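You operate a simulated robot arm through the tools that you are given. There is no shell and no other tool.

You are at the controls of a simulated robot arm. One attempt, no reset.

TASK
Put the 25 mm tape cassette from the shaker bench on top of the green bubble pad and the 10 mm tape cassette on the side bench. Put the white pad on the bottom shelf of the steel rack away on the preparation bench. Put the axle with a blue head on the green panel. Take the axle with a red head and leave it on the spray board. Stack the packet that says "bungs" from the second shelf from the bottom of the steel rack on top of the packet labelled "bolts". The order is free. Set down upright: tape cassette.
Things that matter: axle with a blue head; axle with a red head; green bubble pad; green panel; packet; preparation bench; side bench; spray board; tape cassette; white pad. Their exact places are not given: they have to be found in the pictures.

The check looks at the end state, three seconds after you hand in, the way a careful person would. Anything else that was tipped, shoved, dropped, spilled or broken makes it a failure.

THE ROBOT
A 7-joint arm with a two-finger parallel gripper on a trunk, on a base that drives. Base frame: it is fixed to the floor where the robot stands at the start and does not move with it; the origin is under the middle of the robot, x ahead of it, y to its left, z up. Lengths are in cm, angles in degrees, forces in N, time in s.
With the tool pointing down near the work surface it reaches from about 38 to 76 cm from the robot's upright axis, wherever it stands. Its first joint turns from -143.0 to 143.0 degrees. Places, roughly: axle with a blue head (5x5x12 cm) [670, 60, 50]; axle with a red head (5x5x12 cm) [680, 70, 50]; green bubble pad [-175, -325, 100]; green panel (12x10x2 cm) [660, 50, 50]; packet [725, 50, 75]; preparation bench (58x23 cm) [360, 122, 88]; side bench [-80, -170, 90]; spray board [725, 75, 150]; tape cassette [-225, -325, 100]; white pad [675, 50, 50]. Payload 3 kg.
Tool frame: the origin (TCP) lies between the finger pads and is the grasp point; the fingertips stand 3 cm ahead of it; z points along the fingers, y is the line along which they close. Largest opening 11 cm; finger width 2, thickness 1; the body of the gripper, 4.8 by 11.2 cm, starts 5.5 cm behind the TCP.
Orientation is that of the tool frame in the base frame, as a unit quaternion [w, x, y, z]. With the fingers straight down and closing along the base's y, the tool's x points along the base's -x, its y along +y and its z along -z.

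THE INTERFACE
- The arm moves only by the tool jog_arm. Its argument "moves" is a list of rows, each an object (a shift or turn left out is 0, a gripper value left out holds the last) with "offset": the shift along the tool's x, y, z in cm, a list of three; "angular": the turn, a rotation vector about the tool's x, y, z in rad, a list of three; "gripper": the finger opening in cm, from 0 to 11. In form: [{"offset": [tx, ty, tz], "angular": [rx, ry, rz], "gripper": gripper}, ...]. A call has 1 to 20 rows; each row is the pose to reach, as a shift and turn from the pose commanded when the call began, along the tool's axes at that moment. Each row takes 0.2 s and may step no farther than 5 cm and 8.6 degrees from the row before; otherwise, or with a gripper value out of range, the whole call is refused. Where a pose cannot be reached the arm comes as near as it can. A force on the tool above 40 N (or 10 N above the force at the start of the call, whichever is more), or a blocked arm, ends the call early, and 0.2 s more pass. Each finger travels about 10.8 cm/s and halts on what it meets, pressing with about 44 N; the grip force reading is that of the motor and also rises with nothing between the fingers. The clock runs only during rows and for 0.2 s after the last one: add rows that repeat a pose to give the fingers time. The reply holds the time, the measured pose of the TCP, the force on the tool along the base axes, the opening and the grip force, in the units named above and with some noise, with the torque about the TCP (base axes, N m) and any sound that the robot's microphone picked up.
- Cameras (640 x 400 px; columns grow to the right, rows downward): "scene" is now at [16.48, -0.85, 168.72]; the picture's right is [-0.09, -1.00, -0.00], its down [-0.65, 0.06, -0.76] and it looks along [0.75, -0.07, -0.65] (base axes); focal length 296 px, centre (320, 200). "wrist" rides on the gripper at [7.2, 1.7, -10.3] in the tool frame; the picture's right is [-0.23, 0.97, 0.00], its down [-0.76, -0.18, -0.62] and it looks along [-0.61, -0.14, 0.78] (tool axes); focal length 222 px, centre (320, 200).
- snapshot(camera): a new picture of that camera. The clock stands still meanwhile.
- raise_lower(by): slides the trunk up (or, below 0, down) by that many cm; the arm and the scene camera ride with it, the base frame stays. It gives what a move gives, with no picture.
- steer(legs): drives the robot by 1 to 6 legs, each [ahead, left, turn to the left] in cm, cm and degrees, along the robot's own axes; the way and the turn of a leg run together, so that a leg with both is an arc; at most 150 cm and 180 degrees a leg. The arm and the cameras ride along, it lands a little off, and it stops where it bumps. It gives what a move gives.
- turn_head(pan, tilt): turns the head with the scene camera to pan (to the left, within 86 degrees either way) and tilt (down, from -29 to 69), counted from straight ahead of the robot. It gives what a move gives.
- point_at(camera, pixels): for up to 12 pixels [column, row] of the newest picture of that camera ("zoom" is the newest enlarged one), the place [x, y, z] in the base frame of the surface seen there, good to about 0.3 cm. The clock stands still meanwhile.
- enlarge(camera, box): a new picture of the part [left, top, right, bottom] of that camera's present view, enlarged. The clock stands still meanwhile.
- job_done(): hands the job in; it is judged then, once.

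Unless the task says otherwise, let go and move clear before handing in.

The tools are called after "Call:" by a JSON object that holds its "op" and its "data". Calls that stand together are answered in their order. jog_arm: Moves the arm, as the interface text tells. Its arguments: {"type":"object","properties":{"moves":{"type":"array","items":{"type":"object","properties":{"offset":{"type":"array","items":{"type":"number"}},"angular":{"type":"array","items":{"type":"number"}},"gripper":{"type":"number"}}}}},"required":["moves"]} The other tools are called the same way: raise_lower (by) slides the trunk up or down; steer (legs) drives the base; turn_head (pan, tilt) turns the head that bears the scene camera; snapshot (camera) takes a picture; point_at (camera, pixels) gives the place of the surface under pixels of a picture; enlarge (camera, box) takes an enlarged picture of a part of a camera's view; job_done () hands the job in.

At the start:

```text
time_s: 0.0
position: [72.14, -24.31, 113.19]
tcp_rot: [0.001, 0.001, 1.0, 0.0]
force: [-0.1, 0.0, 0.1]
moment: [0.01, 0.03, -0.02]
finger_gap: 11.0
grip_force: 0.0
trunk travel left (down, up): [-80.0, 9.0]
robot x, y, heading: [-0.06, -0.13, -0.1]
head pan, tilt: [-4.9, 40.8]
```

scene: 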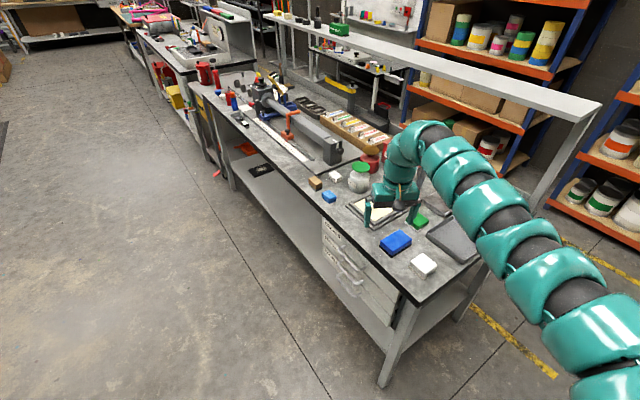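
wrist: 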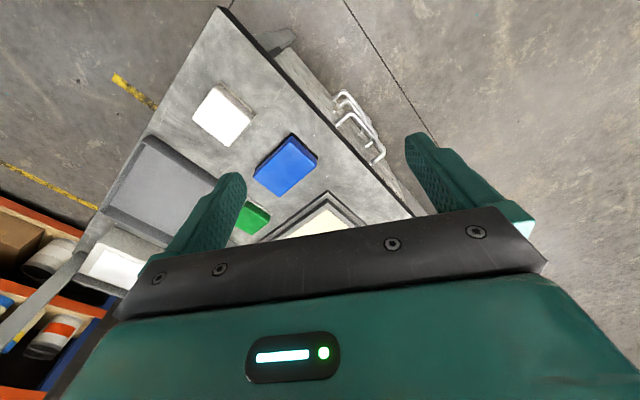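

The scene picture shows a workbench ahead running away from the robot; the work sites lie far ahead and behind. I'll look around with the head first.

Call:
{"op": "turn_head", "data": {"pan": 0, "tilt": 15}}

Call:
{"op": "snapshot", "data": {"camera": "scene"}}

Call:
{"op": "turn_head", "data": {"pan": 80, "tilt": 20}}

Call:
{"op": "snapshot", "data": {"camera": "scene"}}

Call:
{"op": "turn_head", "data": {"pan": -80, "tilt": 20}}

Call:
{"op": "snapshot", "data": {"camera": "scene"}}

```text
time_s: 0.9
position: [72.02, -24.5, 113.22]
tcp_rot: [0.0, 0.0, 1.0, 0.0]
force: [0.1, 0.0, 0.1]
moment: [-0.04, 0.03, 0.0]
finger_gap: 11.01
grip_force: 0.1
trunk travel left (down, up): [-80.0, 9.0]
robot x, y, heading: [-0.18, -0.26, 0.2]
head pan, tilt: [0.0, 15.0]
```

```text
taken
```

scene: 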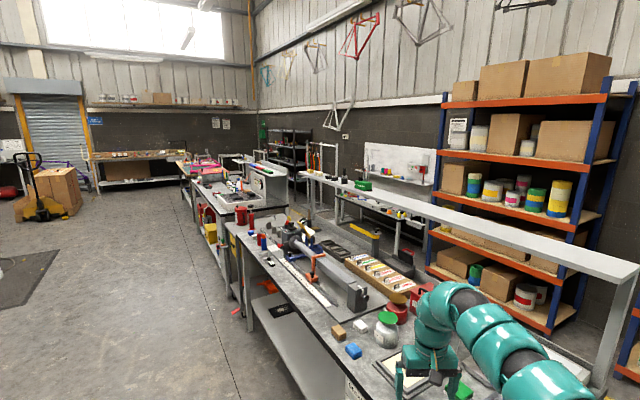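

```text
time_s: 2.4
position: [72.03, -24.37, 113.2]
tcp_rot: [0.0, 0.0, 1.0, 0.001]
force: [-0.1, -0.3, -0.3]
moment: [0.0, 0.01, -0.01]
finger_gap: 11.02
grip_force: 0.0
trunk travel left (down, up): [-80.0, 9.0]
robot x, y, heading: [0.31, -0.14, 0.3]
head pan, tilt: [80.0, 20.0]
```

```text
taken
```

scene: 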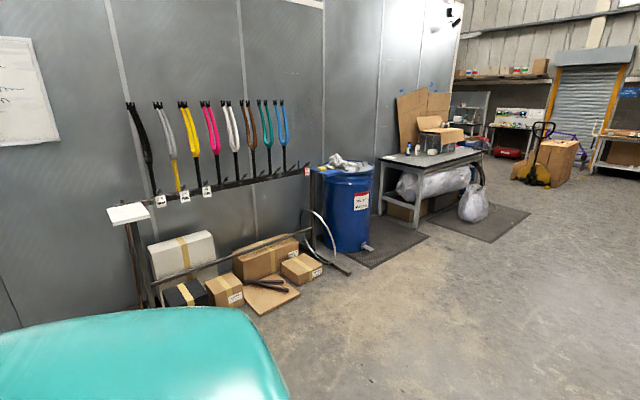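

```text
time_s: 4.9
position: [72.1, -24.35, 113.21]
tcp_rot: [-0.001, 0.0, 1.0, 0.0]
force: [0.4, 0.1, 0.4]
moment: [0.0, 0.01, 0.03]
finger_gap: 11.01
grip_force: 0.1
trunk travel left (down, up): [-80.0, 9.0]
robot x, y, heading: [0.21, -0.03, 0.1]
head pan, tilt: [-80.0, 20.0]
```

```text
taken
```

scene: 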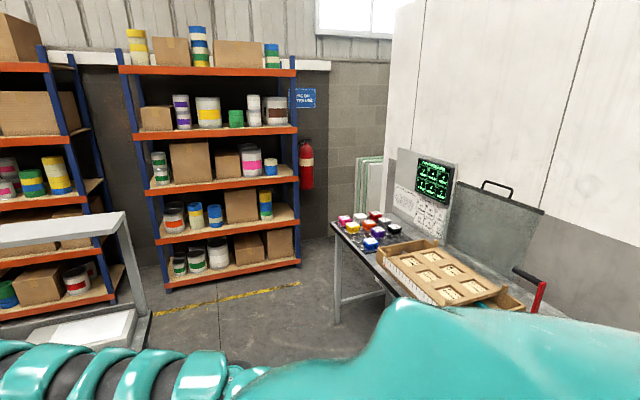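

The overview shows the near bench running ahead, orange rack to the right, and a bench on the right with ink pots (row 220-280). I'll raise the trunk and pull the arm in before driving anywhere.

Call:
{"op": "raise_lower", "data": {"by": 8}}

Call:
{"op": "jog_arm", "data": {"moves": [{"offset": [4, 2, 0]}, {"offset": [8, 4, 0]}, {"offset": [12, 6, 0]}, {"offset": [16, 8, 0]}, {"offset": [20, 10, 0]}, {"offset": [24, 12, 0]}, {"offset": [26, 14, 0]}, {"offset": [28, 16, 0]}]}}

Call:
{"op": "turn_head", "data": {"pan": -20, "tilt": 30}}

Call:
{"op": "snapshot", "data": {"camera": "scene"}}

```text
time_s: 6.1
position: [71.86, -24.33, 121.08]
tcp_rot: [0.0, 0.0, 1.0, 0.0]
force: [0.9, -0.4, -0.2]
moment: [0.01, 0.02, -0.02]
finger_gap: 11.01
grip_force: 0.0
trunk travel left (down, up): [-88.0, 1.0]
robot x, y, heading: [0.09, -0.16, 0.2]
head pan, tilt: [-80.0, 20.0]
```

```text
time_s: 7.9
position: [71.01, -24.0, 121.13]
tcp_rot: [0.0, -0.001, 1.0, -0.001]
force: [-1.3, 0.2, -0.5]
moment: [-0.03, 0.06, -0.03]
finger_gap: 11.01
grip_force: 0.0
out of reach, approached as far as the arm can: row 1, 2, 3, 4, 5, 6, 7, 8
trunk travel left (down, up): [-88.0, 1.0]
robot x, y, heading: [-0.3, -0.13, -0.1]
head pan, tilt: [-80.0, 20.0]
```

```text
time_s: 9.2
position: [71.04, -23.89, 121.14]
tcp_rot: [0.0, 0.0, 1.0, 0.0]
force: [1.2, -0.8, 0.3]
moment: [0.01, 0.0, -0.02]
finger_gap: 10.99
grip_force: 0.0
trunk travel left (down, up): [-88.0, 1.0]
robot x, y, heading: [0.15, 0.02, 0.1]
head pan, tilt: [-20.0, 30.0]
```

```text
taken
```

scene: 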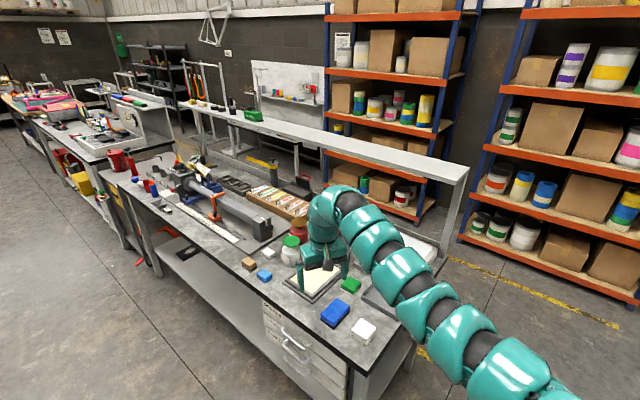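

The arm could not retract at this height (it only moved 1 cm). I'll measure key points of the benches to map the floor before driving.

Call:
{"op": "point_at", "data": {"camera": "scene", "pixels": [[350, 385], [118, 190], [130, 180], [35, 115], [455, 170], [195, 105], [300, 260], [60, 250], [150, 330], [180, 85], [110, 150], [10, 95]]}}

Call:
{"op": "turn_head", "data": {"pan": 80, "tilt": 30}}

Call:
{"op": "snapshot", "data": {"camera": "scene"}}

Call:
{"op": "point_at", "data": {"camera": "scene", "pixels": [[128, 160], [20, 250], [200, 250], [300, 240], [450, 250], [450, 150], [350, 150], [600, 250], [245, 290]]}}

```text
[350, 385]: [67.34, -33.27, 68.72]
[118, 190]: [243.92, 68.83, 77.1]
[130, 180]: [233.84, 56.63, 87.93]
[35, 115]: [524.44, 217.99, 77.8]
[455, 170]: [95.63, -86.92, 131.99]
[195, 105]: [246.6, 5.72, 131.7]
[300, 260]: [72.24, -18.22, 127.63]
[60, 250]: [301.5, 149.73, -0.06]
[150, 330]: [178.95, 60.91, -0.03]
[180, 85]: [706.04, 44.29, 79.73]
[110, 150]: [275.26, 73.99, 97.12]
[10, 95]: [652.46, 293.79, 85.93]
```

```text
time_s: 10.9
position: [71.03, -24.01, 121.1]
tcp_rot: [0.0, 0.0, 1.0, 0.0]
force: [0.0, 0.1, 1.3]
moment: [0.01, 0.02, 0.0]
finger_gap: 11.01
grip_force: 0.0
trunk travel left (down, up): [-88.0, 1.0]
robot x, y, heading: [-0.08, 0.0, -0.1]
head pan, tilt: [80.0, 30.0]
```

```text
taken
```

scene: 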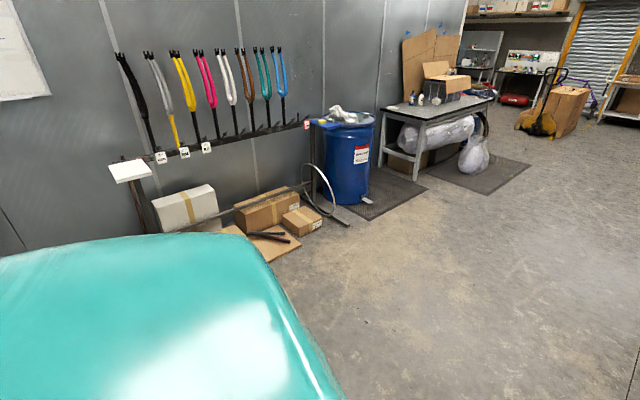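

```text
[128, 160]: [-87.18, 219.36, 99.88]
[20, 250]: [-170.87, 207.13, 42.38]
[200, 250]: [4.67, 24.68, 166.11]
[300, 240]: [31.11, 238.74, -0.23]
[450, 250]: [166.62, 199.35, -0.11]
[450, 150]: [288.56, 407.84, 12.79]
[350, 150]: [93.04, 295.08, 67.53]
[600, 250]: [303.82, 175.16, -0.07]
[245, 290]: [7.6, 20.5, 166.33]
```

The floor to my left is free to about y≈200. I'll turn left on the spot away from the bench, then lower and retract the arm.

Call:
{"op": "steer", "data": {"legs": [[0, 0, 90]]}}

Call:
{"op": "turn_head", "data": {"pan": 80, "tilt": 30}}

Call:
{"op": "snapshot", "data": {"camera": "scene"}}

Call:
{"op": "turn_head", "data": {"pan": 0, "tilt": 40}}

Call:
{"op": "snapshot", "data": {"camera": "scene"}}

```text
time_s: 15.2
position: [22.86, 71.33, 121.15]
tcp_rot: [0.0, 0.713, -0.701, 0.0]
force: [1.0, 1.0, 0.3]
moment: [0.02, 0.05, 0.0]
finger_gap: 10.98
grip_force: 0.0
trunk travel left (down, up): [-88.0, 1.0]
robot x, y, heading: [-0.03, 0.17, 91.0]
head pan, tilt: [80.0, 30.0]
```

```text
time_s: 15.8
position: [22.8, 71.43, 121.17]
tcp_rot: [-0.001, 0.713, -0.701, 0.0]
force: [0.4, 1.0, -0.5]
moment: [0.0, 0.01, 0.02]
finger_gap: 11.0
grip_force: 0.1
trunk travel left (down, up): [-88.0, 1.0]
robot x, y, heading: [-0.03, -0.17, 91.0]
head pan, tilt: [80.0, 30.0]
```

```text
taken
```

scene: 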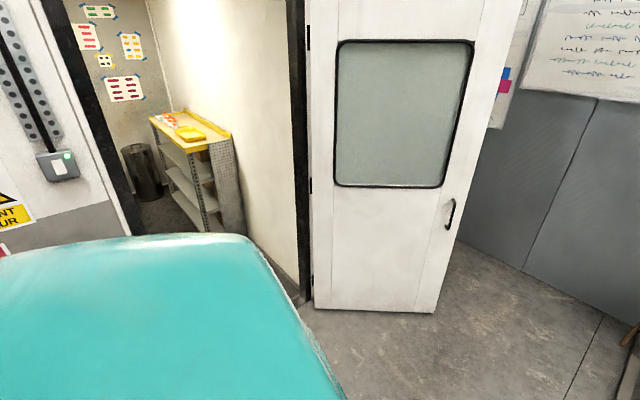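

```text
time_s: 17.3
position: [22.78, 71.38, 121.14]
tcp_rot: [0.0, 0.713, -0.702, 0.0]
force: [-0.4, -0.2, -0.1]
moment: [0.02, 0.03, -0.02]
finger_gap: 11.01
grip_force: 0.0
trunk travel left (down, up): [-88.0, 1.0]
robot x, y, heading: [0.25, -0.17, 90.8]
head pan, tilt: [0.0, 40.0]
```

```text
taken
```

scene: 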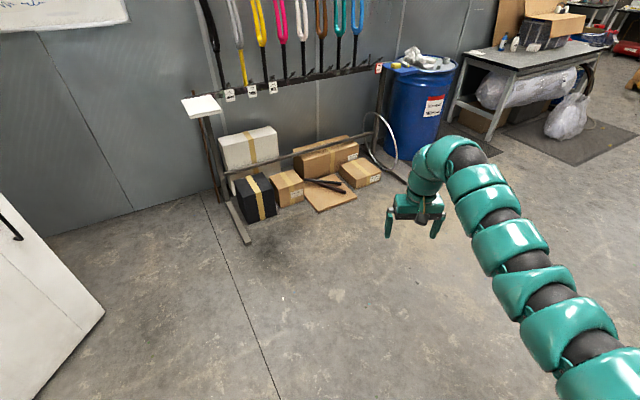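

The arm is now over free floor. I'll lower it relative to the shoulder and retract it toward the body.

Call:
{"op": "jog_arm", "data": {"moves": [{"offset": [0, 0, 5]}, {"offset": [0, 0, 10]}, {"offset": [0, 0, 15]}, {"offset": [0, 0, 20]}, {"offset": [0, 0, 25]}, {"offset": [4, 2, 27]}, {"offset": [8, 4, 28]}, {"offset": [12, 6, 28]}, {"offset": [16, 8, 28]}, {"offset": [20, 10, 28]}, {"offset": [23, 13, 28]}, {"offset": [25, 16, 28]}, {"offset": [27, 19, 28]}, {"offset": [28, 22, 28]}]}}

Call:
{"op": "snapshot", "data": {"camera": "scene"}}

```text
time_s: 20.3
position: [-5.78, 57.26, 97.4]
tcp_rot: [0.001, 0.711, -0.703, 0.004]
force: [0.0, -0.3, 0.7]
moment: [-0.04, 0.05, -0.01]
finger_gap: 10.99
grip_force: 0.0
out of reach, approached as far as the arm can: row 8, 9, 10, 11, 12, 13, 14
trunk travel left (down, up): [-88.0, 1.0]
robot x, y, heading: [0.11, 0.04, 90.8]
head pan, tilt: [0.0, 40.0]
```

```text
taken
```

scene: 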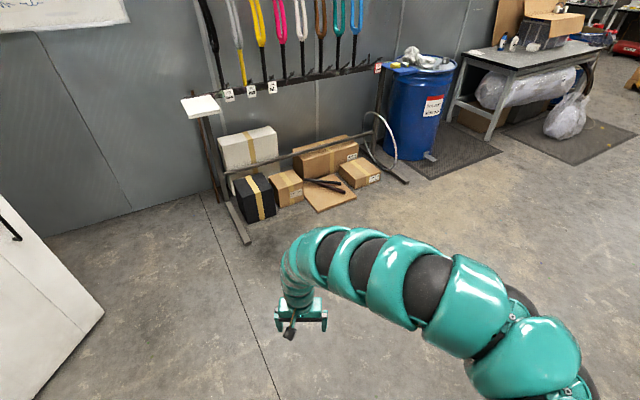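

TCP is at 57 cm radius now. I'll lower further and pull in more.

Call:
{"op": "jog_arm", "data": {"moves": [{"offset": [2, -2, 5]}, {"offset": [5, -3, 9]}, {"offset": [8, -4, 13]}, {"offset": [11, -5, 16]}, {"offset": [14, -5, 19]}, {"offset": [16, -5, 22]}]}}

Call:
{"op": "turn_head", "data": {"pan": 80, "tilt": 30}}

Call:
{"op": "snapshot", "data": {"camera": "scene"}}

Call:
{"op": "point_at", "data": {"camera": "scene", "pixels": [[435, 312], [310, 305], [300, 150], [125, 230], [30, 150], [200, 140], [145, 170], [240, 230], [400, 270]]}}

```text
refused: row 1 steps farther than a row can; nothing moved
```

```text
time_s: 21.8
position: [-5.8, 57.27, 97.52]
tcp_rot: [0.002, 0.713, -0.702, 0.003]
force: [-0.3, -0.3, 0.1]
moment: [0.01, 0.01, 0.0]
finger_gap: 11.0
grip_force: 0.0
trunk travel left (down, up): [-88.0, 1.0]
robot x, y, heading: [0.14, 0.12, 90.8]
head pan, tilt: [80.0, 30.0]
```

```text
taken
```

scene: 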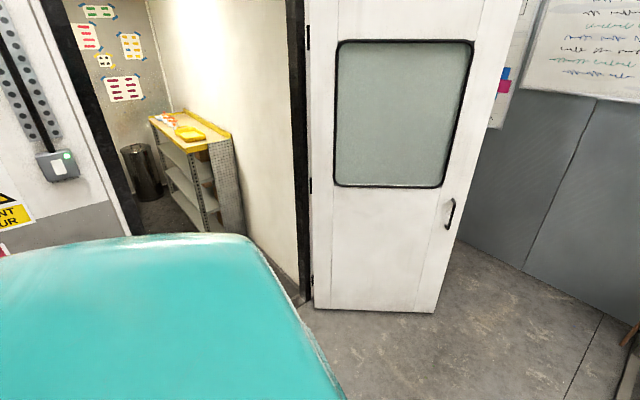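

```text
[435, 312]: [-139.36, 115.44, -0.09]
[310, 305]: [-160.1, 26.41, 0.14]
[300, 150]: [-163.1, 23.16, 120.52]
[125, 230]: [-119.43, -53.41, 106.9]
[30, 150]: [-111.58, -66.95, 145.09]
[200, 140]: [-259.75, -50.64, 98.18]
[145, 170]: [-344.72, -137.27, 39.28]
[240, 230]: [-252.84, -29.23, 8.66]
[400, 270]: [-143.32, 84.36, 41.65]
```

The doorway posts sit near (-163,23) and (-119,-53), so the shaker room is behind me through that door. First finish tucking the arm with smaller steps.

Call:
{"op": "jog_arm", "data": {"moves": [{"offset": [1, -1, 4]}, {"offset": [4, -2, 7]}, {"offset": [7, -3, 10]}, {"offset": [10, -4, 13]}, {"offset": [13, -5, 16]}, {"offset": [15, -5, 19]}, {"offset": [16, -5, 22]}, {"offset": [18, -5, 25]}]}}

Call:
{"op": "steer", "data": {"legs": [[50, 27, 0], [0, 0, 118]]}}

Call:
{"op": "turn_head", "data": {"pan": 0, "tilt": 25}}

Call:
{"op": "snapshot", "data": {"camera": "scene"}}

```text
time_s: 23.6
position: [-0.56, 39.63, 72.51]
tcp_rot: [-0.001, 0.712, -0.702, -0.002]
force: [0.1, 0.1, 1.4]
moment: [0.0, 0.03, 0.01]
finger_gap: 11.0
grip_force: 0.1
out of reach, approached as far as the arm can: row 2, 3, 4, 5, 6
trunk travel left (down, up): [-88.0, 1.0]
robot x, y, heading: [-0.07, -0.3, 90.8]
head pan, tilt: [80.0, 30.0]
```

```text
time_s: 31.8
position: [-62.98, 31.05, 72.67]
tcp_rot: [0.0, 0.97, 0.242, 0.0]
force: [0.3, -0.1, -0.4]
moment: [0.01, 0.03, 0.04]
finger_gap: 11.02
grip_force: 0.0
trunk travel left (down, up): [-88.0, 1.0]
robot x, y, heading: [-28.25, 49.79, -151.9]
head pan, tilt: [80.0, 30.0]
```

```text
time_s: 33.3
position: [-63.02, 31.12, 72.65]
tcp_rot: [0.0, 0.97, 0.242, 0.0]
force: [0.3, -0.2, -0.8]
moment: [0.01, -0.03, 0.01]
finger_gap: 11.0
grip_force: 0.1
trunk travel left (down, up): [-88.0, 1.0]
robot x, y, heading: [-27.81, 49.72, -151.9]
head pan, tilt: [0.0, 25.0]
```

```text
taken
```

scene: 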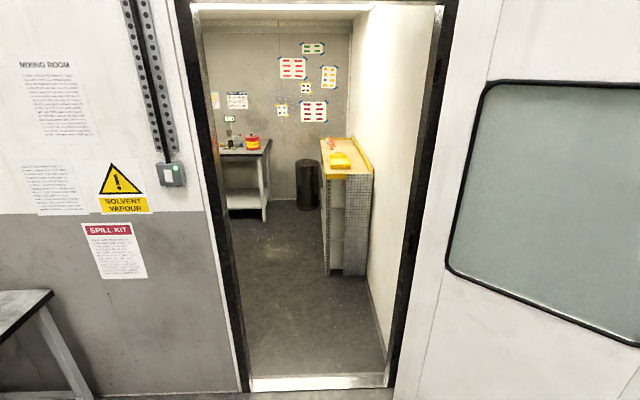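

The mixing room is visible through the doorway (threshold at row ~382, columns 248-388). Measure the doorway posts and room furniture.

Call:
{"op": "point_at", "data": {"camera": "scene", "pixels": [[240, 370], [395, 370], [330, 270], [370, 210], [265, 210], [262, 150], [305, 200], [360, 255], [380, 345], [50, 295], [236, 330], [320, 380]]}}

```text
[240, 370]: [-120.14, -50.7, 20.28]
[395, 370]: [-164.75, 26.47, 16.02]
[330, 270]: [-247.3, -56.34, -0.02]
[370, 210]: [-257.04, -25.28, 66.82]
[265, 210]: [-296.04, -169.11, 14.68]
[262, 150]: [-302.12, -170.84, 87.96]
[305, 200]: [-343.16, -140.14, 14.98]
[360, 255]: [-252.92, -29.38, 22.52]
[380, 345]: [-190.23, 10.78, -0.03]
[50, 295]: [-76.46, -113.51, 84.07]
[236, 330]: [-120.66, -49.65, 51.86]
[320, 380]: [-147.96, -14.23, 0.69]
```

Doorway is 89 cm wide, centred near (-142,-12). I'll align and drive in to just past the threshold.

Call:
{"op": "steer", "data": {"legs": [[0, 0, 1.9], [100, -3.5, 0]]}}

Call:
{"op": "turn_head", "data": {"pan": 30, "tilt": 25}}

Call:
{"op": "snapshot", "data": {"camera": "scene"}}

```text
time_s: 38.9
position: [-151.0, -17.22, 72.65]
tcp_rot: [0.0, 0.966, 0.258, 0.0]
force: [0.3, -0.8, -0.5]
moment: [0.03, 0.02, 0.04]
finger_gap: 11.0
grip_force: 0.1
trunk travel left (down, up): [-88.0, 1.0]
robot x, y, heading: [-116.79, 2.83, -150.0]
head pan, tilt: [0.0, 25.0]
```

```text
time_s: 39.8
position: [-151.07, -17.2, 72.7]
tcp_rot: [0.0, 0.966, 0.26, 0.0]
force: [-0.9, -0.1, -0.1]
moment: [0.01, 0.01, 0.0]
finger_gap: 11.01
grip_force: 0.0
trunk travel left (down, up): [-88.0, 1.0]
robot x, y, heading: [-116.79, 2.47, -149.9]
head pan, tilt: [30.0, 25.0]
```

```text
taken
```

scene: 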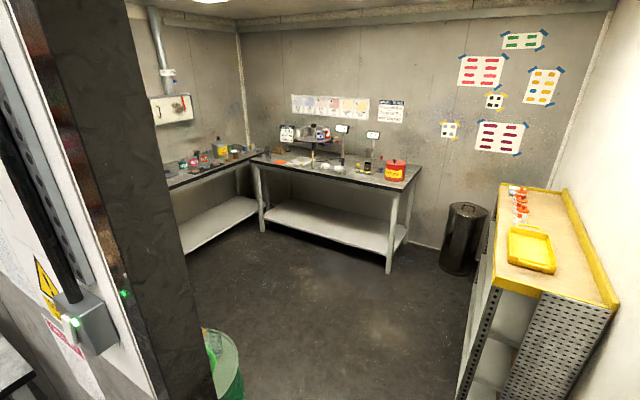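

I see the mixing room with two benches and a green barrel just inside on the left (220,360). Measure before continuing.

Call:
{"op": "point_at", "data": {"camera": "scene", "pixels": [[225, 370], [208, 335], [350, 350], [450, 380], [388, 265], [260, 230], [405, 190], [250, 160], [190, 185], [455, 265], [385, 170], [500, 290]]}}

Call:
{"op": "enlarge", "data": {"camera": "scene", "box": [150, 90, 430, 265]}}

```text
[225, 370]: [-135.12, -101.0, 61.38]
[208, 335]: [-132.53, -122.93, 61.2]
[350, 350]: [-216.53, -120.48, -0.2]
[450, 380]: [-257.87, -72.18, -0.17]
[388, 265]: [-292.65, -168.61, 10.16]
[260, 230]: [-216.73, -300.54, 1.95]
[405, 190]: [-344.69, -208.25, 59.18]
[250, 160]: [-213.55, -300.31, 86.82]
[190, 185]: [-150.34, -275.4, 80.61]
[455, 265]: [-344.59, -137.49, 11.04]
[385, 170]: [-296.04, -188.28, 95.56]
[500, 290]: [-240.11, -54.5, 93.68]
```

```text
2.29 times, centred on (290, 178) of scene
```

zoom: 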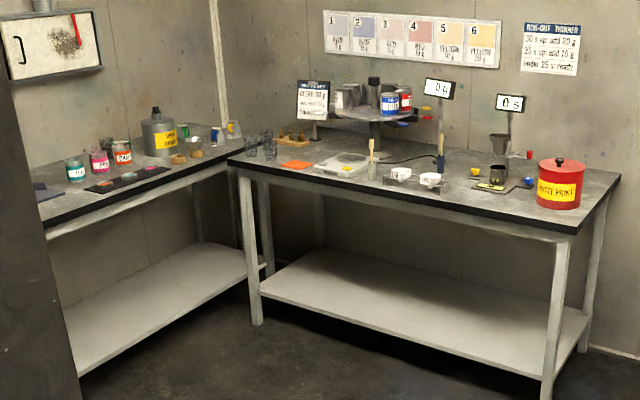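

Both benches are mapped (back bench edge at u≈-338). I'll drive in, drifting left away from the yellow cabinet.

Call:
{"op": "steer", "data": {"legs": [[70, 0, 0], [45, 30, 0], [0, 0, 60]]}}

Call:
{"op": "turn_head", "data": {"pan": 0, "tilt": 30}}

Call:
{"op": "snapshot", "data": {"camera": "scene"}}

```text
time_s: 41.8
position: [-172.16, -28.64, 72.72]
tcp_rot: [0.006, 0.967, 0.256, -0.007]
force: [1.4, 0.3, -0.6]
moment: [-0.04, 0.08, -0.02]
finger_gap: 10.95
grip_force: 0.0
trunk travel left (down, up): [-88.0, 1.0]
robot x, y, heading: [-138.3, -9.49, -150.4]
head pan, tilt: [30.0, 25.0]
stopped in leg 1: the robot was blocked; the commanded pose is now the measured one
```

```text
time_s: 42.7
position: [-173.5, -29.4, 71.91]
tcp_rot: [0.002, 0.967, 0.254, -0.001]
force: [-0.1, -0.6, 0.5]
moment: [-0.01, -0.01, -0.03]
finger_gap: 11.01
grip_force: 0.0
trunk travel left (down, up): [-88.0, 1.0]
robot x, y, heading: [-138.28, -9.3, -149.9]
head pan, tilt: [0.0, 30.0]
```

```text
taken
```

scene: 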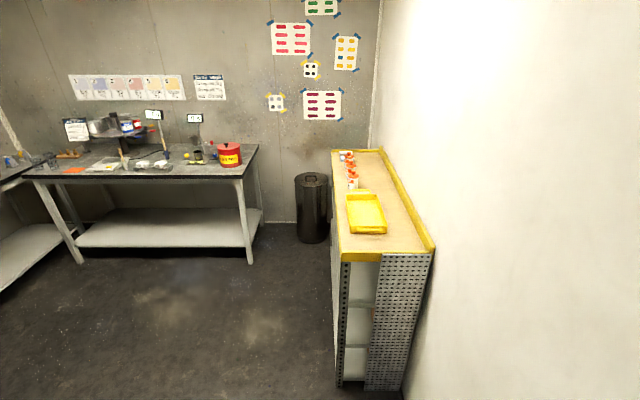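

The drive was blocked at the doorway. I'll look to both sides to see what is touching.

Call:
{"op": "turn_head", "data": {"pan": -75, "tilt": 35}}

Call:
{"op": "snapshot", "data": {"camera": "scene"}}

Call:
{"op": "turn_head", "data": {"pan": 75, "tilt": 35}}

Call:
{"op": "snapshot", "data": {"camera": "scene"}}

Call:
{"op": "turn_head", "data": {"pan": 0, "tilt": 65}}

Call:
{"op": "snapshot", "data": {"camera": "scene"}}

Call:
{"op": "turn_head", "data": {"pan": 0, "tilt": -25}}

Call:
{"op": "snapshot", "data": {"camera": "scene"}}

```text
time_s: 44.2
position: [-173.56, -29.45, 71.87]
tcp_rot: [0.002, 0.967, 0.254, 0.002]
force: [0.1, 0.0, 0.0]
moment: [0.0, 0.02, -0.01]
finger_gap: 11.0
grip_force: 0.0
trunk travel left (down, up): [-88.0, 1.0]
robot x, y, heading: [-138.3, -9.54, -150.1]
head pan, tilt: [-75.0, 35.0]
```

```text
taken
```

scene: 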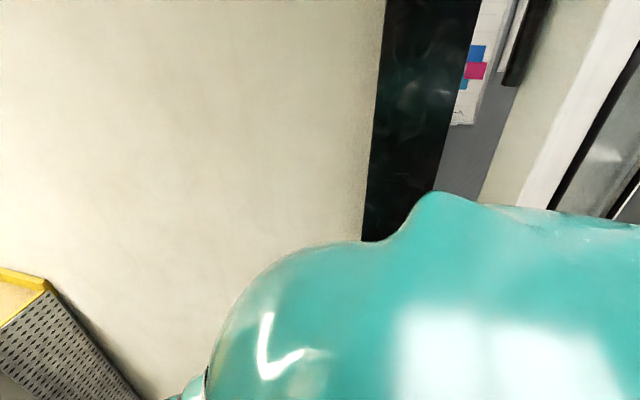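

```text
time_s: 46.5
position: [-173.66, -29.43, 71.85]
tcp_rot: [0.003, 0.967, 0.255, 0.001]
force: [0.3, 0.3, -0.1]
moment: [0.01, 0.0, 0.03]
finger_gap: 11.01
grip_force: 0.1
trunk travel left (down, up): [-88.0, 1.0]
robot x, y, heading: [-138.77, -9.31, -150.1]
head pan, tilt: [75.0, 35.0]
```

```text
taken
```

scene: 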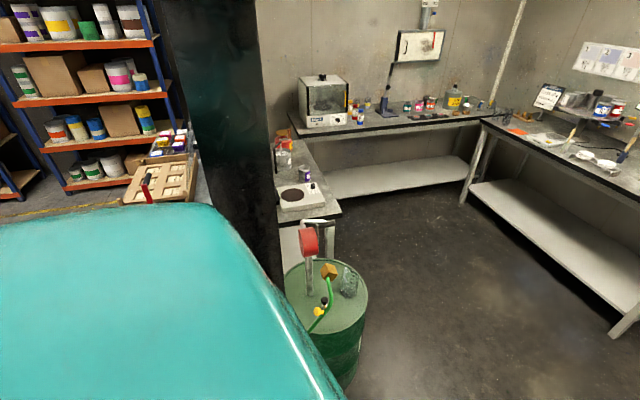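

```text
time_s: 48.0
position: [-173.54, -29.34, 71.85]
tcp_rot: [0.002, 0.967, 0.255, 0.001]
force: [-0.8, 0.8, -1.3]
moment: [-0.02, 0.0, 0.01]
finger_gap: 11.01
grip_force: 0.0
trunk travel left (down, up): [-88.0, 1.0]
robot x, y, heading: [-138.32, -9.13, -149.8]
head pan, tilt: [0.0, 65.0]
```

```text
taken
```

scene: 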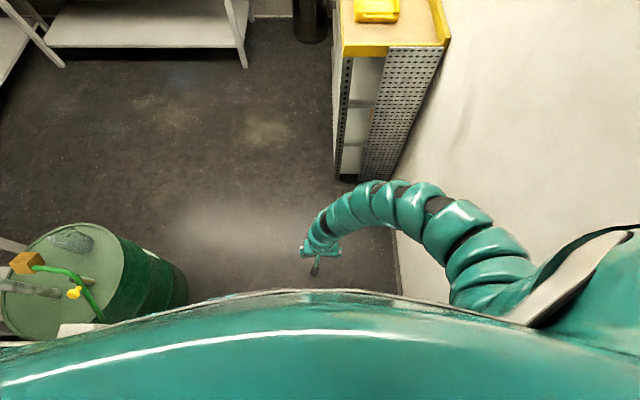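

```text
time_s: 49.6
position: [-173.62, -29.32, 71.86]
tcp_rot: [0.002, 0.967, 0.254, 0.001]
force: [-0.2, -0.7, -0.3]
moment: [0.0, 0.06, 0.03]
finger_gap: 10.99
grip_force: 0.1
trunk travel left (down, up): [-88.0, 1.0]
robot x, y, heading: [-138.55, -9.16, -149.6]
head pan, tilt: [0.0, -25.0]
```

```text
taken
```

scene: 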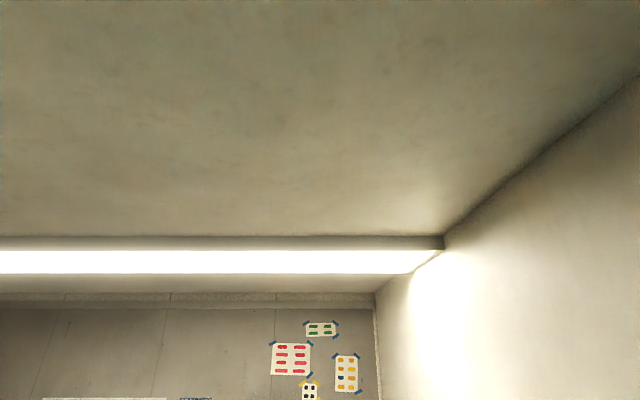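

The arm's shoulder/elbow sticks out to the right near the right-hand post. I'll measure the arm's and body's extents.

Call:
{"op": "turn_head", "data": {"pan": -60, "tilt": 60}}

Call:
{"op": "snapshot", "data": {"camera": "scene"}}

Call:
{"op": "point_at", "data": {"camera": "scene", "pixels": [[320, 100], [400, 150], [450, 200], [350, 200], [250, 150], [200, 200], [150, 250], [500, 60], [560, 100], [600, 200], [300, 50], [420, 60]]}}

Call:
{"op": "turn_head", "data": {"pan": 60, "tilt": 60}}

Call:
{"op": "snapshot", "data": {"camera": "scene"}}

Call:
{"op": "point_at", "data": {"camera": "scene", "pixels": [[100, 100], [200, 150], [300, 200], [150, 250], [50, 200], [350, 300], [200, 60], [120, 40]]}}

```text
time_s: 51.2
position: [-173.62, -29.46, 71.82]
tcp_rot: [0.002, 0.967, 0.254, 0.001]
force: [0.2, 0.6, -0.4]
moment: [0.02, 0.05, -0.01]
finger_gap: 11.0
grip_force: 0.0
trunk travel left (down, up): [-88.0, 1.0]
robot x, y, heading: [-138.58, -9.16, -149.9]
head pan, tilt: [-60.0, 60.0]
```

```text
taken
```

scene: 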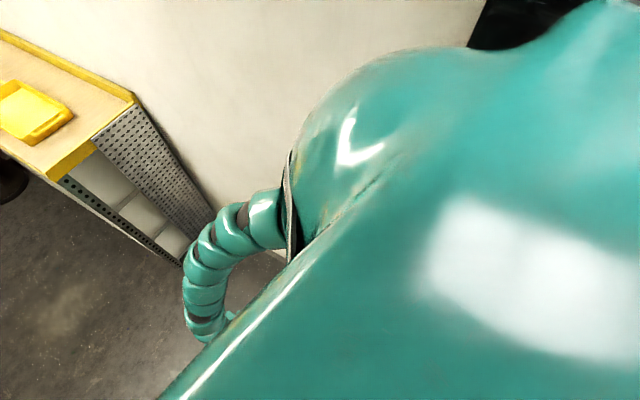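

```text
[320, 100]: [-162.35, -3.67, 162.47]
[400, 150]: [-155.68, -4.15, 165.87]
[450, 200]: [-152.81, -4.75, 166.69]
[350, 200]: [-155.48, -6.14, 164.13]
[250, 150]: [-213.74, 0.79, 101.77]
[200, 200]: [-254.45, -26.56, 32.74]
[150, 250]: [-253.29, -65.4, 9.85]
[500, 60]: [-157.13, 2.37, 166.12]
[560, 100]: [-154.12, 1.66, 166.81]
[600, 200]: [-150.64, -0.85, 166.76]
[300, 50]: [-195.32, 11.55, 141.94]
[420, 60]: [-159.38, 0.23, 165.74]
```

```text
time_s: 53.2
position: [-173.62, -29.37, 71.82]
tcp_rot: [0.002, 0.967, 0.254, 0.002]
force: [0.1, -1.2, 0.3]
moment: [0.01, 0.01, 0.01]
finger_gap: 11.01
grip_force: 0.2
trunk travel left (down, up): [-88.0, 1.0]
robot x, y, heading: [-138.46, -9.39, -150.3]
head pan, tilt: [60.0, 60.0]
```

```text
taken
```

scene: 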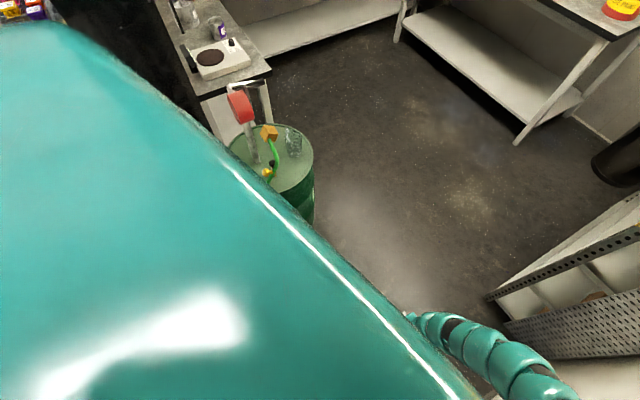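

```text
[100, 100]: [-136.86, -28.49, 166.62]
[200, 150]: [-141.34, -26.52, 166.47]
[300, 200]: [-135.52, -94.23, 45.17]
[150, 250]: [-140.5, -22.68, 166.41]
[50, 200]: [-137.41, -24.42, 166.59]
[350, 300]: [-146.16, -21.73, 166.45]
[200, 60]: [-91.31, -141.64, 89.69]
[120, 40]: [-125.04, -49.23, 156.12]
```

Wall on the right is at v≈107 and the arm's elbow evidently touched the post. I'll back off, shift left, and retry.

Call:
{"op": "steer", "data": {"legs": [[-30, 11, 0]]}}

Call:
{"op": "jog_arm", "data": {"moves": [{"offset": [-3, 2, 0]}, {"offset": [-6, 5, 0]}, {"offset": [-8, 9, 0]}, {"offset": [-10, 12, 0]}, {"offset": [-10, 12, 0]}]}}

Call:
{"op": "turn_head", "data": {"pan": -50, "tilt": 55}}

Call:
{"op": "snapshot", "data": {"camera": "scene"}}

```text
time_s: 54.5
position: [-174.04, -31.47, 70.95]
tcp_rot: [0.0, 0.967, 0.254, 0.01]
force: [0.8, -0.6, -0.1]
moment: [-0.02, -0.01, -0.02]
finger_gap: 11.02
grip_force: 0.1
trunk travel left (down, up): [-88.0, 1.0]
robot x, y, heading: [-137.7, -10.83, -149.6]
head pan, tilt: [60.0, 60.0]
stopped in leg 1: the robot was blocked; the commanded pose is now the measured one
```

```text
time_s: 55.7
position: [-176.38, -44.93, 71.76]
tcp_rot: [0.002, 0.967, 0.254, 0.007]
force: [0.2, 0.3, 0.6]
moment: [-0.02, -0.02, 0.0]
finger_gap: 10.98
grip_force: 0.0
out of reach, approached as far as the arm can: row 4, 5
trunk travel left (down, up): [-88.0, 1.0]
robot x, y, heading: [-137.58, -10.85, -150.1]
head pan, tilt: [60.0, 60.0]
```

```text
time_s: 57.6
position: [-176.11, -45.04, 71.89]
tcp_rot: [0.0, 0.967, 0.254, 0.007]
force: [0.2, 0.1, 0.3]
moment: [0.01, 0.02, -0.01]
finger_gap: 11.02
grip_force: 0.0
trunk travel left (down, up): [-88.0, 1.0]
robot x, y, heading: [-137.67, -11.18, -150.0]
head pan, tilt: [-50.0, 55.0]
```

```text
taken
```

scene: 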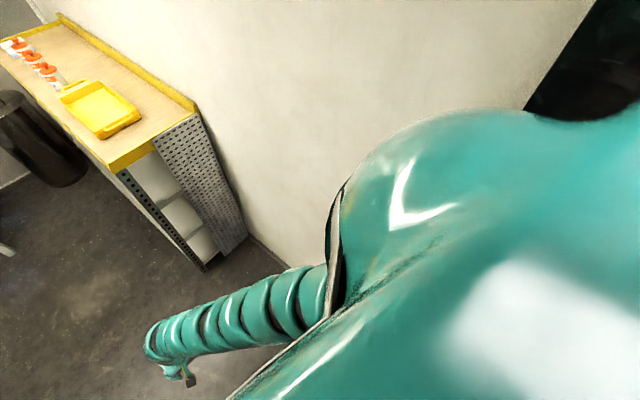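

Backing was blocked too, so the arm was likely wedged at the right post; it has now swung inward. I'll sidestep left.

Call:
{"op": "steer", "data": {"legs": [[0, 8, 0]]}}

```text
time_s: 58.6
position: [-172.13, -51.99, 71.94]
tcp_rot: [0.0, 0.967, 0.255, 0.007]
force: [-0.7, -1.2, -0.4]
moment: [-0.01, 0.0, 0.01]
finger_gap: 11.02
grip_force: 0.0
trunk travel left (down, up): [-88.0, 1.0]
robot x, y, heading: [-133.73, -18.12, -150.0]
head pan, tilt: [-50.0, 55.0]
```

The sidestep worked. Now forward.

Call:
{"op": "steer", "data": {"legs": [[40, 0, 0]]}}

```text
time_s: 61.1
position: [-206.95, -71.75, 71.9]
tcp_rot: [0.001, 0.967, 0.254, 0.007]
force: [0.3, 0.0, -0.3]
moment: [-0.02, -0.02, -0.04]
finger_gap: 11.01
grip_force: 0.0
trunk travel left (down, up): [-88.0, 1.0]
robot x, y, heading: [-168.61, -38.1, -149.9]
head pan, tilt: [-50.0, 55.0]
```

I'm in the room. I'll move ahead-left to the open centre, clear of the green barrel and cabinet, then look.

Call:
{"op": "steer", "data": {"legs": [[45, 28, 0], [30, 0, 0]]}}

Call:
{"op": "turn_head", "data": {"pan": 45, "tilt": 30}}

Call:
{"op": "snapshot", "data": {"camera": "scene"}}

Call:
{"op": "turn_head", "data": {"pan": 86, "tilt": 30}}

Call:
{"op": "snapshot", "data": {"camera": "scene"}}

```text
time_s: 65.8
position: [-257.79, -133.15, 71.79]
tcp_rot: [0.0, 0.967, 0.254, 0.008]
force: [0.0, 0.6, -0.2]
moment: [0.01, -0.03, 0.0]
finger_gap: 11.01
grip_force: 0.3
trunk travel left (down, up): [-88.0, 1.0]
robot x, y, heading: [-218.91, -99.45, -149.9]
head pan, tilt: [-50.0, 55.0]
```

```text
time_s: 67.5
position: [-257.77, -133.1, 71.81]
tcp_rot: [0.001, 0.967, 0.254, 0.009]
force: [0.4, 0.8, 0.3]
moment: [0.0, 0.02, -0.02]
finger_gap: 10.99
grip_force: 0.1
trunk travel left (down, up): [-88.0, 1.0]
robot x, y, heading: [-219.49, -99.02, -150.2]
head pan, tilt: [45.0, 30.0]
```

```text
taken
```

scene: 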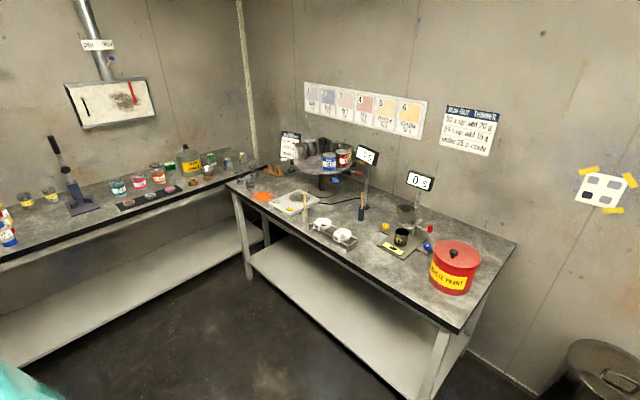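

```text
time_s: 68.6
position: [-257.73, -133.08, 71.94]
tcp_rot: [0.0, 0.967, 0.254, 0.007]
force: [-0.4, 1.3, 0.1]
moment: [0.05, -0.01, 0.01]
finger_gap: 10.98
grip_force: 0.1
trunk travel left (down, up): [-88.0, 1.0]
robot x, y, heading: [-219.37, -98.93, -150.1]
head pan, tilt: [85.9, 30.0]
```

```text
taken
```

scene: 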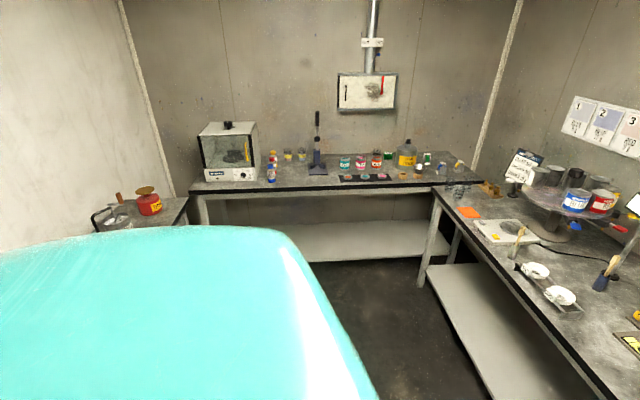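

The wall bench with the glass-fronted shaker machine (230,150) is likely the shaker bench. Enlarge it.

Call:
{"op": "enlarge", "data": {"camera": "scene", "box": [320, 130, 500, 230]}}

Call:
{"op": "enlarge", "data": {"camera": "scene", "box": [180, 100, 360, 220]}}

```text
3.56 times, centred on (410, 180) of scene
```

zoom: 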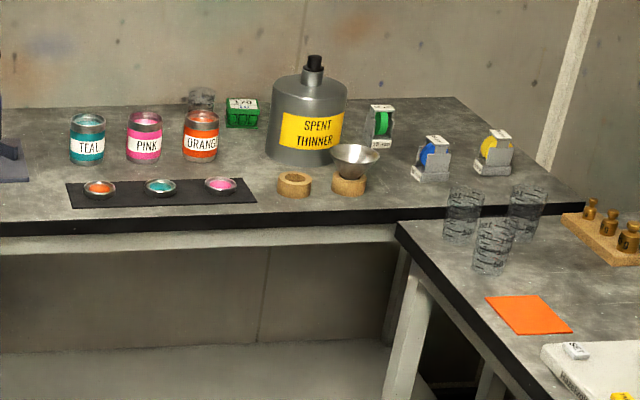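

```text
3.33 times, centred on (270, 160) of scene
```

zoom: 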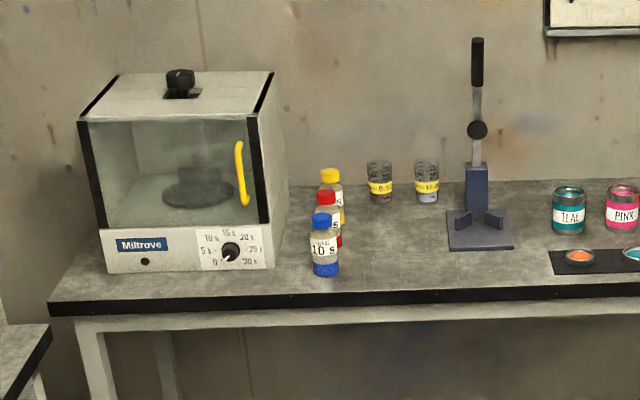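

Three tape cassettes (green, blue, yellow) stand at the right of the shaker bench, and a green block sits at zoom (242,112). Re-enlarge to measure.

Call:
{"op": "enlarge", "data": {"camera": "scene", "box": [380, 140, 476, 200]}}

Call:
{"op": "point_at", "data": {"camera": "scene", "pixels": [[427, 162], [440, 173], [458, 170], [388, 157], [430, 188], [330, 186], [200, 194], [480, 170], [375, 178], [185, 205], [235, 150], [433, 190]]}}

```text
6.67 times, centred on (428, 170) of scene
```

zoom: 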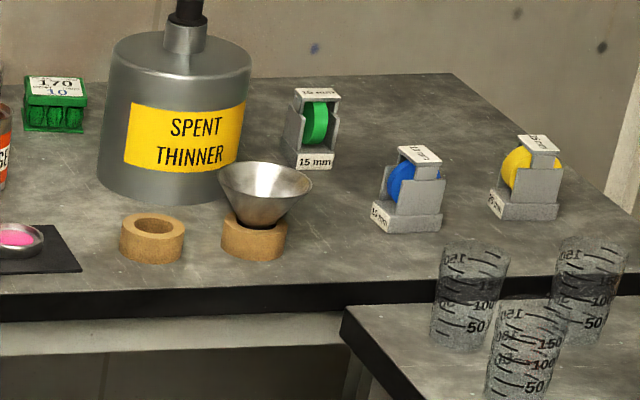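

```text
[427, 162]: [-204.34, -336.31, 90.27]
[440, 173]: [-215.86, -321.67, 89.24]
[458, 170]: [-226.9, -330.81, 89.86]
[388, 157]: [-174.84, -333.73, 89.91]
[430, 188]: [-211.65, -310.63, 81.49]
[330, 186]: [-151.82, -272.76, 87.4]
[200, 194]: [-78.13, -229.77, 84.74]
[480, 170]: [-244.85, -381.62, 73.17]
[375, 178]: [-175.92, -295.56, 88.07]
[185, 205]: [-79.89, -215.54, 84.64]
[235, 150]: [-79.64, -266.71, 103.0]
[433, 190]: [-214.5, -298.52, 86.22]
```

Green cassette is 15 mm; blue and yellow labels need a closer look. I'll turn to face the shaker bench and raise the arm above bench height.

Call:
{"op": "steer", "data": {"legs": [[0, 0, 90]]}}

Call:
{"op": "jog_arm", "data": {"moves": [{"offset": [-2, 0, -4]}, {"offset": [-4, 0, -8]}, {"offset": [-6, 0, -12]}, {"offset": [-8, 0, -16]}, {"offset": [-10, 0, -20]}, {"offset": [-12, 0, -24]}, {"offset": [-14, 0, -28]}, {"offset": [-16, 0, -32]}, {"offset": [-18, 0, -36]}, {"offset": [-20, 0, -40]}]}}

Call:
{"op": "turn_head", "data": {"pan": 0, "tilt": 40}}

Call:
{"op": "snapshot", "data": {"camera": "scene"}}

```text
time_s: 72.8
position: [-185.44, -138.06, 71.77]
tcp_rot: [-0.005, 0.507, 0.862, 0.005]
force: [-0.6, -1.1, 0.2]
moment: [0.0, 0.0, 0.02]
finger_gap: 10.99
grip_force: 0.1
trunk travel left (down, up): [-88.0, 1.0]
robot x, y, heading: [-219.26, -99.17, -60.8]
head pan, tilt: [85.9, 30.0]
```

```text
time_s: 75.0
position: [-175.74, -156.08, 111.65]
tcp_rot: [-0.005, 0.508, 0.861, 0.006]
force: [-0.4, 0.4, 0.5]
moment: [-0.02, -0.02, 0.02]
finger_gap: 10.99
grip_force: 0.1
trunk travel left (down, up): [-88.0, 1.0]
robot x, y, heading: [-218.99, -98.98, -60.5]
head pan, tilt: [85.9, 30.0]
```

```text
time_s: 76.6
position: [-175.62, -156.1, 111.49]
tcp_rot: [-0.005, 0.507, 0.862, 0.005]
force: [0.8, 1.5, 0.2]
moment: [-0.03, -0.03, 0.0]
finger_gap: 10.98
grip_force: 0.1
trunk travel left (down, up): [-88.0, 1.0]
robot x, y, heading: [-218.76, -99.36, -60.1]
head pan, tilt: [0.0, 40.0]
```

```text
taken
```

scene: 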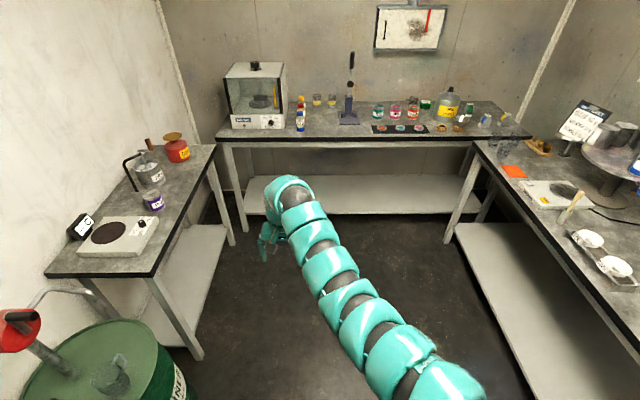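

I have a clear view. Measure the tall objects on the shaker bench and the side bench surface before approaching.

Call:
{"op": "point_at", "data": {"camera": "scene", "pixels": [[351, 58], [349, 118], [448, 92], [447, 122], [390, 128], [300, 125], [425, 103], [475, 140], [220, 140], [183, 210], [200, 165], [115, 235]]}}

Call:
{"op": "enlarge", "data": {"camera": "scene", "box": [30, 120, 240, 290]}}

Call:
{"op": "enlarge", "data": {"camera": "scene", "box": [400, 70, 560, 170]}}

```text
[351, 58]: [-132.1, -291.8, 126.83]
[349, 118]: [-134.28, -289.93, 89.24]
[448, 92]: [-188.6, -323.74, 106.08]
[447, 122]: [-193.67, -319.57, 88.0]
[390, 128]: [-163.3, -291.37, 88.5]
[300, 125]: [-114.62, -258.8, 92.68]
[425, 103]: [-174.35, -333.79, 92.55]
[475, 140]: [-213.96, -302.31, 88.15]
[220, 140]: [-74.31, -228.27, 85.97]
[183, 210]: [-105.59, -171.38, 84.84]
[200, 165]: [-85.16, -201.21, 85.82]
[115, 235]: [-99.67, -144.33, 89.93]
```

```text
2.35 times, centred on (135, 205) of scene
```

zoom: 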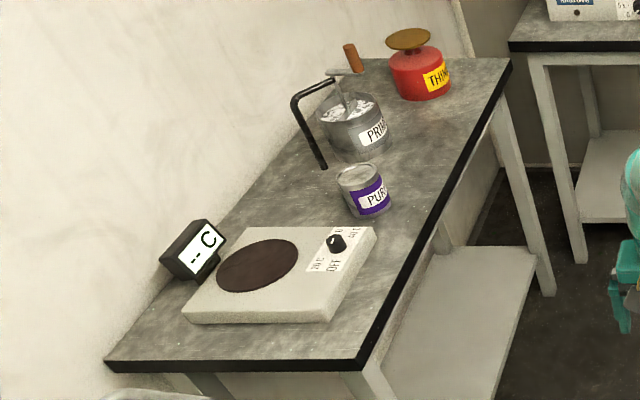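

```text
4.00 times, centred on (480, 120) of scene
```

zoom: 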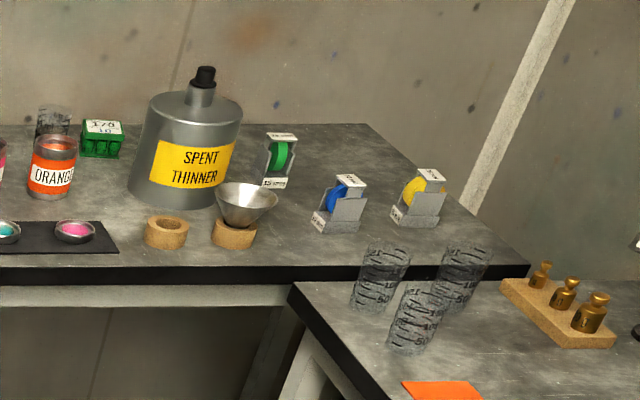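

Tall items: press lever top z≈127 near (-132,-292), solvent bottle top z≈106 at (-189,-324). I'll drive toward the cassette corner with the arm passing between them.

Call:
{"op": "steer", "data": {"legs": [[60, 0, 0], [0, -57, 0]]}}

Call:
{"op": "turn_head", "data": {"pan": -15, "tilt": 45}}

Call:
{"op": "snapshot", "data": {"camera": "scene"}}

```text
time_s: 82.9
position: [-195.15, -235.79, 111.5]
tcp_rot: [-0.005, 0.5, 0.866, 0.006]
force: [0.6, 1.1, -0.4]
moment: [-0.01, -0.02, -0.01]
finger_gap: 11.01
grip_force: 0.0
trunk travel left (down, up): [-88.0, 1.0]
robot x, y, heading: [-239.53, -179.26, -59.6]
head pan, tilt: [0.0, 40.0]
```

```text
time_s: 83.6
position: [-195.05, -235.63, 111.55]
tcp_rot: [-0.004, 0.501, 0.865, 0.006]
force: [0.3, 0.1, 0.5]
moment: [0.02, 0.0, -0.03]
finger_gap: 11.0
grip_force: 0.0
trunk travel left (down, up): [-88.0, 1.0]
robot x, y, heading: [-239.34, -179.38, -59.8]
head pan, tilt: [-15.0, 45.0]
```

```text
taken
```

scene: 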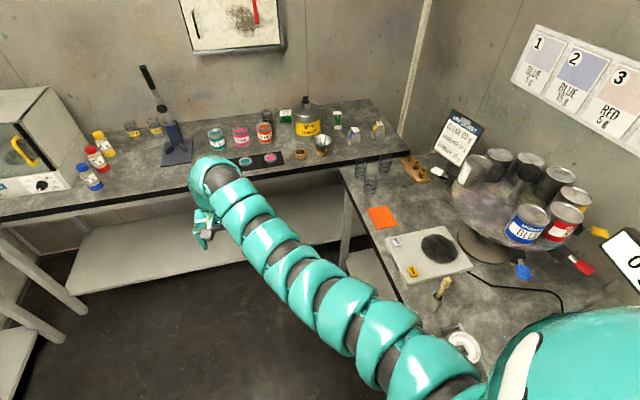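

Closer now; enlarge the cassette region (330-400, 100-150).

Call:
{"op": "enlarge", "data": {"camera": "scene", "box": [320, 100, 400, 150]}}

Call:
{"op": "enlarge", "data": {"camera": "scene", "box": [255, 90, 335, 140]}}

```text
8.00 times, centred on (360, 125) of scene
```

zoom: 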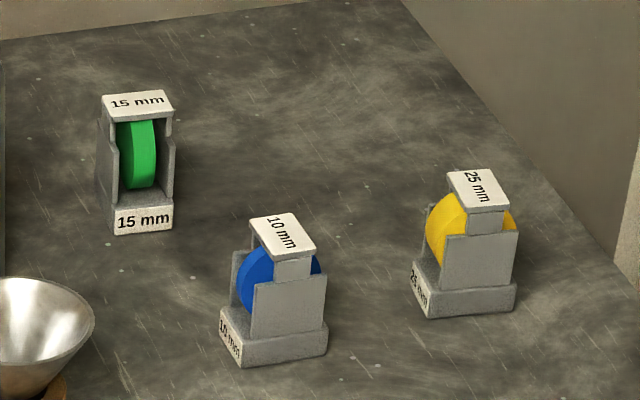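

```text
8.00 times, centred on (295, 115) of scene
```

zoom: 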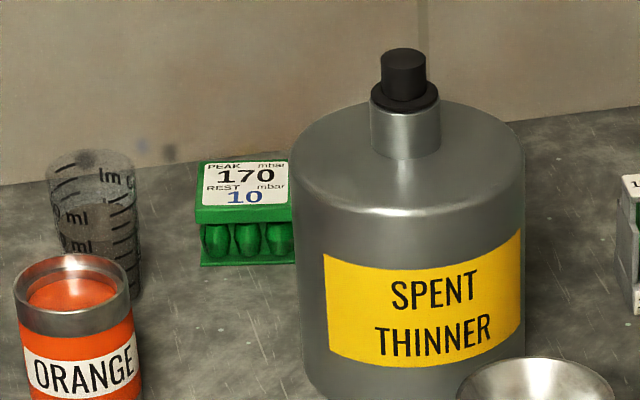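

Yellow = 25 mm, blue = 10 mm; the green bubble pad carries a pressure display ("PEAK 170 / REST 10 mbar"), so it must be loaded gently. To know how close I can stand, I'll yaw the wrist to view my own base.

Call:
{"op": "jog_arm", "data": {"moves": [{"angular": [0, 0, 0.15]}, {"angular": [0, 0, 0.3]}, {"angular": [0, 0, 0.45]}, {"angular": [0, 0, 0.6]}, {"angular": [0, 0, 0.75]}, {"angular": [0, 0, 0.9]}, {"angular": [0, 0, 1.05]}, {"angular": [0, 0, 1.2]}, {"angular": [0, 0, 1.35]}, {"angular": [0, 0, 1.5]}, {"angular": [0, 0, 1.65]}, {"angular": [0, 0, 1.8]}, {"angular": [0, 0, 1.95]}, {"angular": [0, 0, 2.1]}, {"angular": [0, 0, 2.25]}, {"angular": [0, 0, 2.4]}, {"angular": [0, 0, 2.55]}, {"angular": [0, 0, 2.7]}]}}

Call:
{"op": "snapshot", "data": {"camera": "wrist"}}

```text
time_s: 87.4
position: [-194.79, -235.42, 111.52]
tcp_rot: [-0.007, 0.954, -0.299, -0.005]
force: [-3.4, -2.6, 0.8]
moment: [0.2, -0.23, 0.02]
finger_gap: 11.0
grip_force: 0.0
trunk travel left (down, up): [-88.0, 1.0]
robot x, y, heading: [-239.41, -179.28, -59.7]
head pan, tilt: [-15.0, 45.0]
```

```text
taken
```

wrist: 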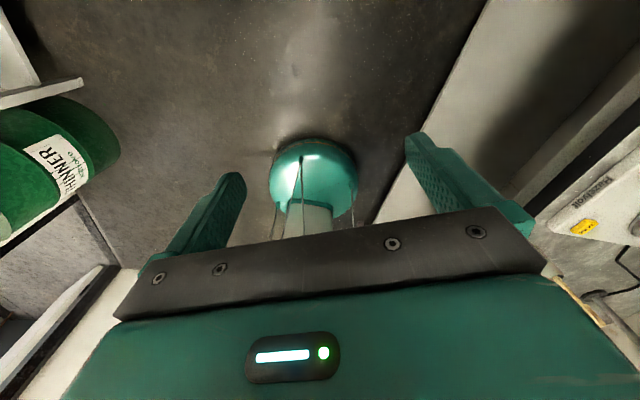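

The base is a small round dome at (313,175). Measure its edges.

Call:
{"op": "point_at", "data": {"camera": "wrist", "pixels": [[275, 180], [352, 180], [313, 205], [313, 150], [285, 155], [340, 155], [308, 225], [400, 200], [470, 140]]}}

```text
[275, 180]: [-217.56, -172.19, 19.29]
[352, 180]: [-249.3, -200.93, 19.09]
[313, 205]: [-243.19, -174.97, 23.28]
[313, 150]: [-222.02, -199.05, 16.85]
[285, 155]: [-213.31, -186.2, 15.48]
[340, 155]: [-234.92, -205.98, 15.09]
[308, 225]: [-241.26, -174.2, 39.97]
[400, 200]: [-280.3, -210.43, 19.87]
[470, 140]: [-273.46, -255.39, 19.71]
```

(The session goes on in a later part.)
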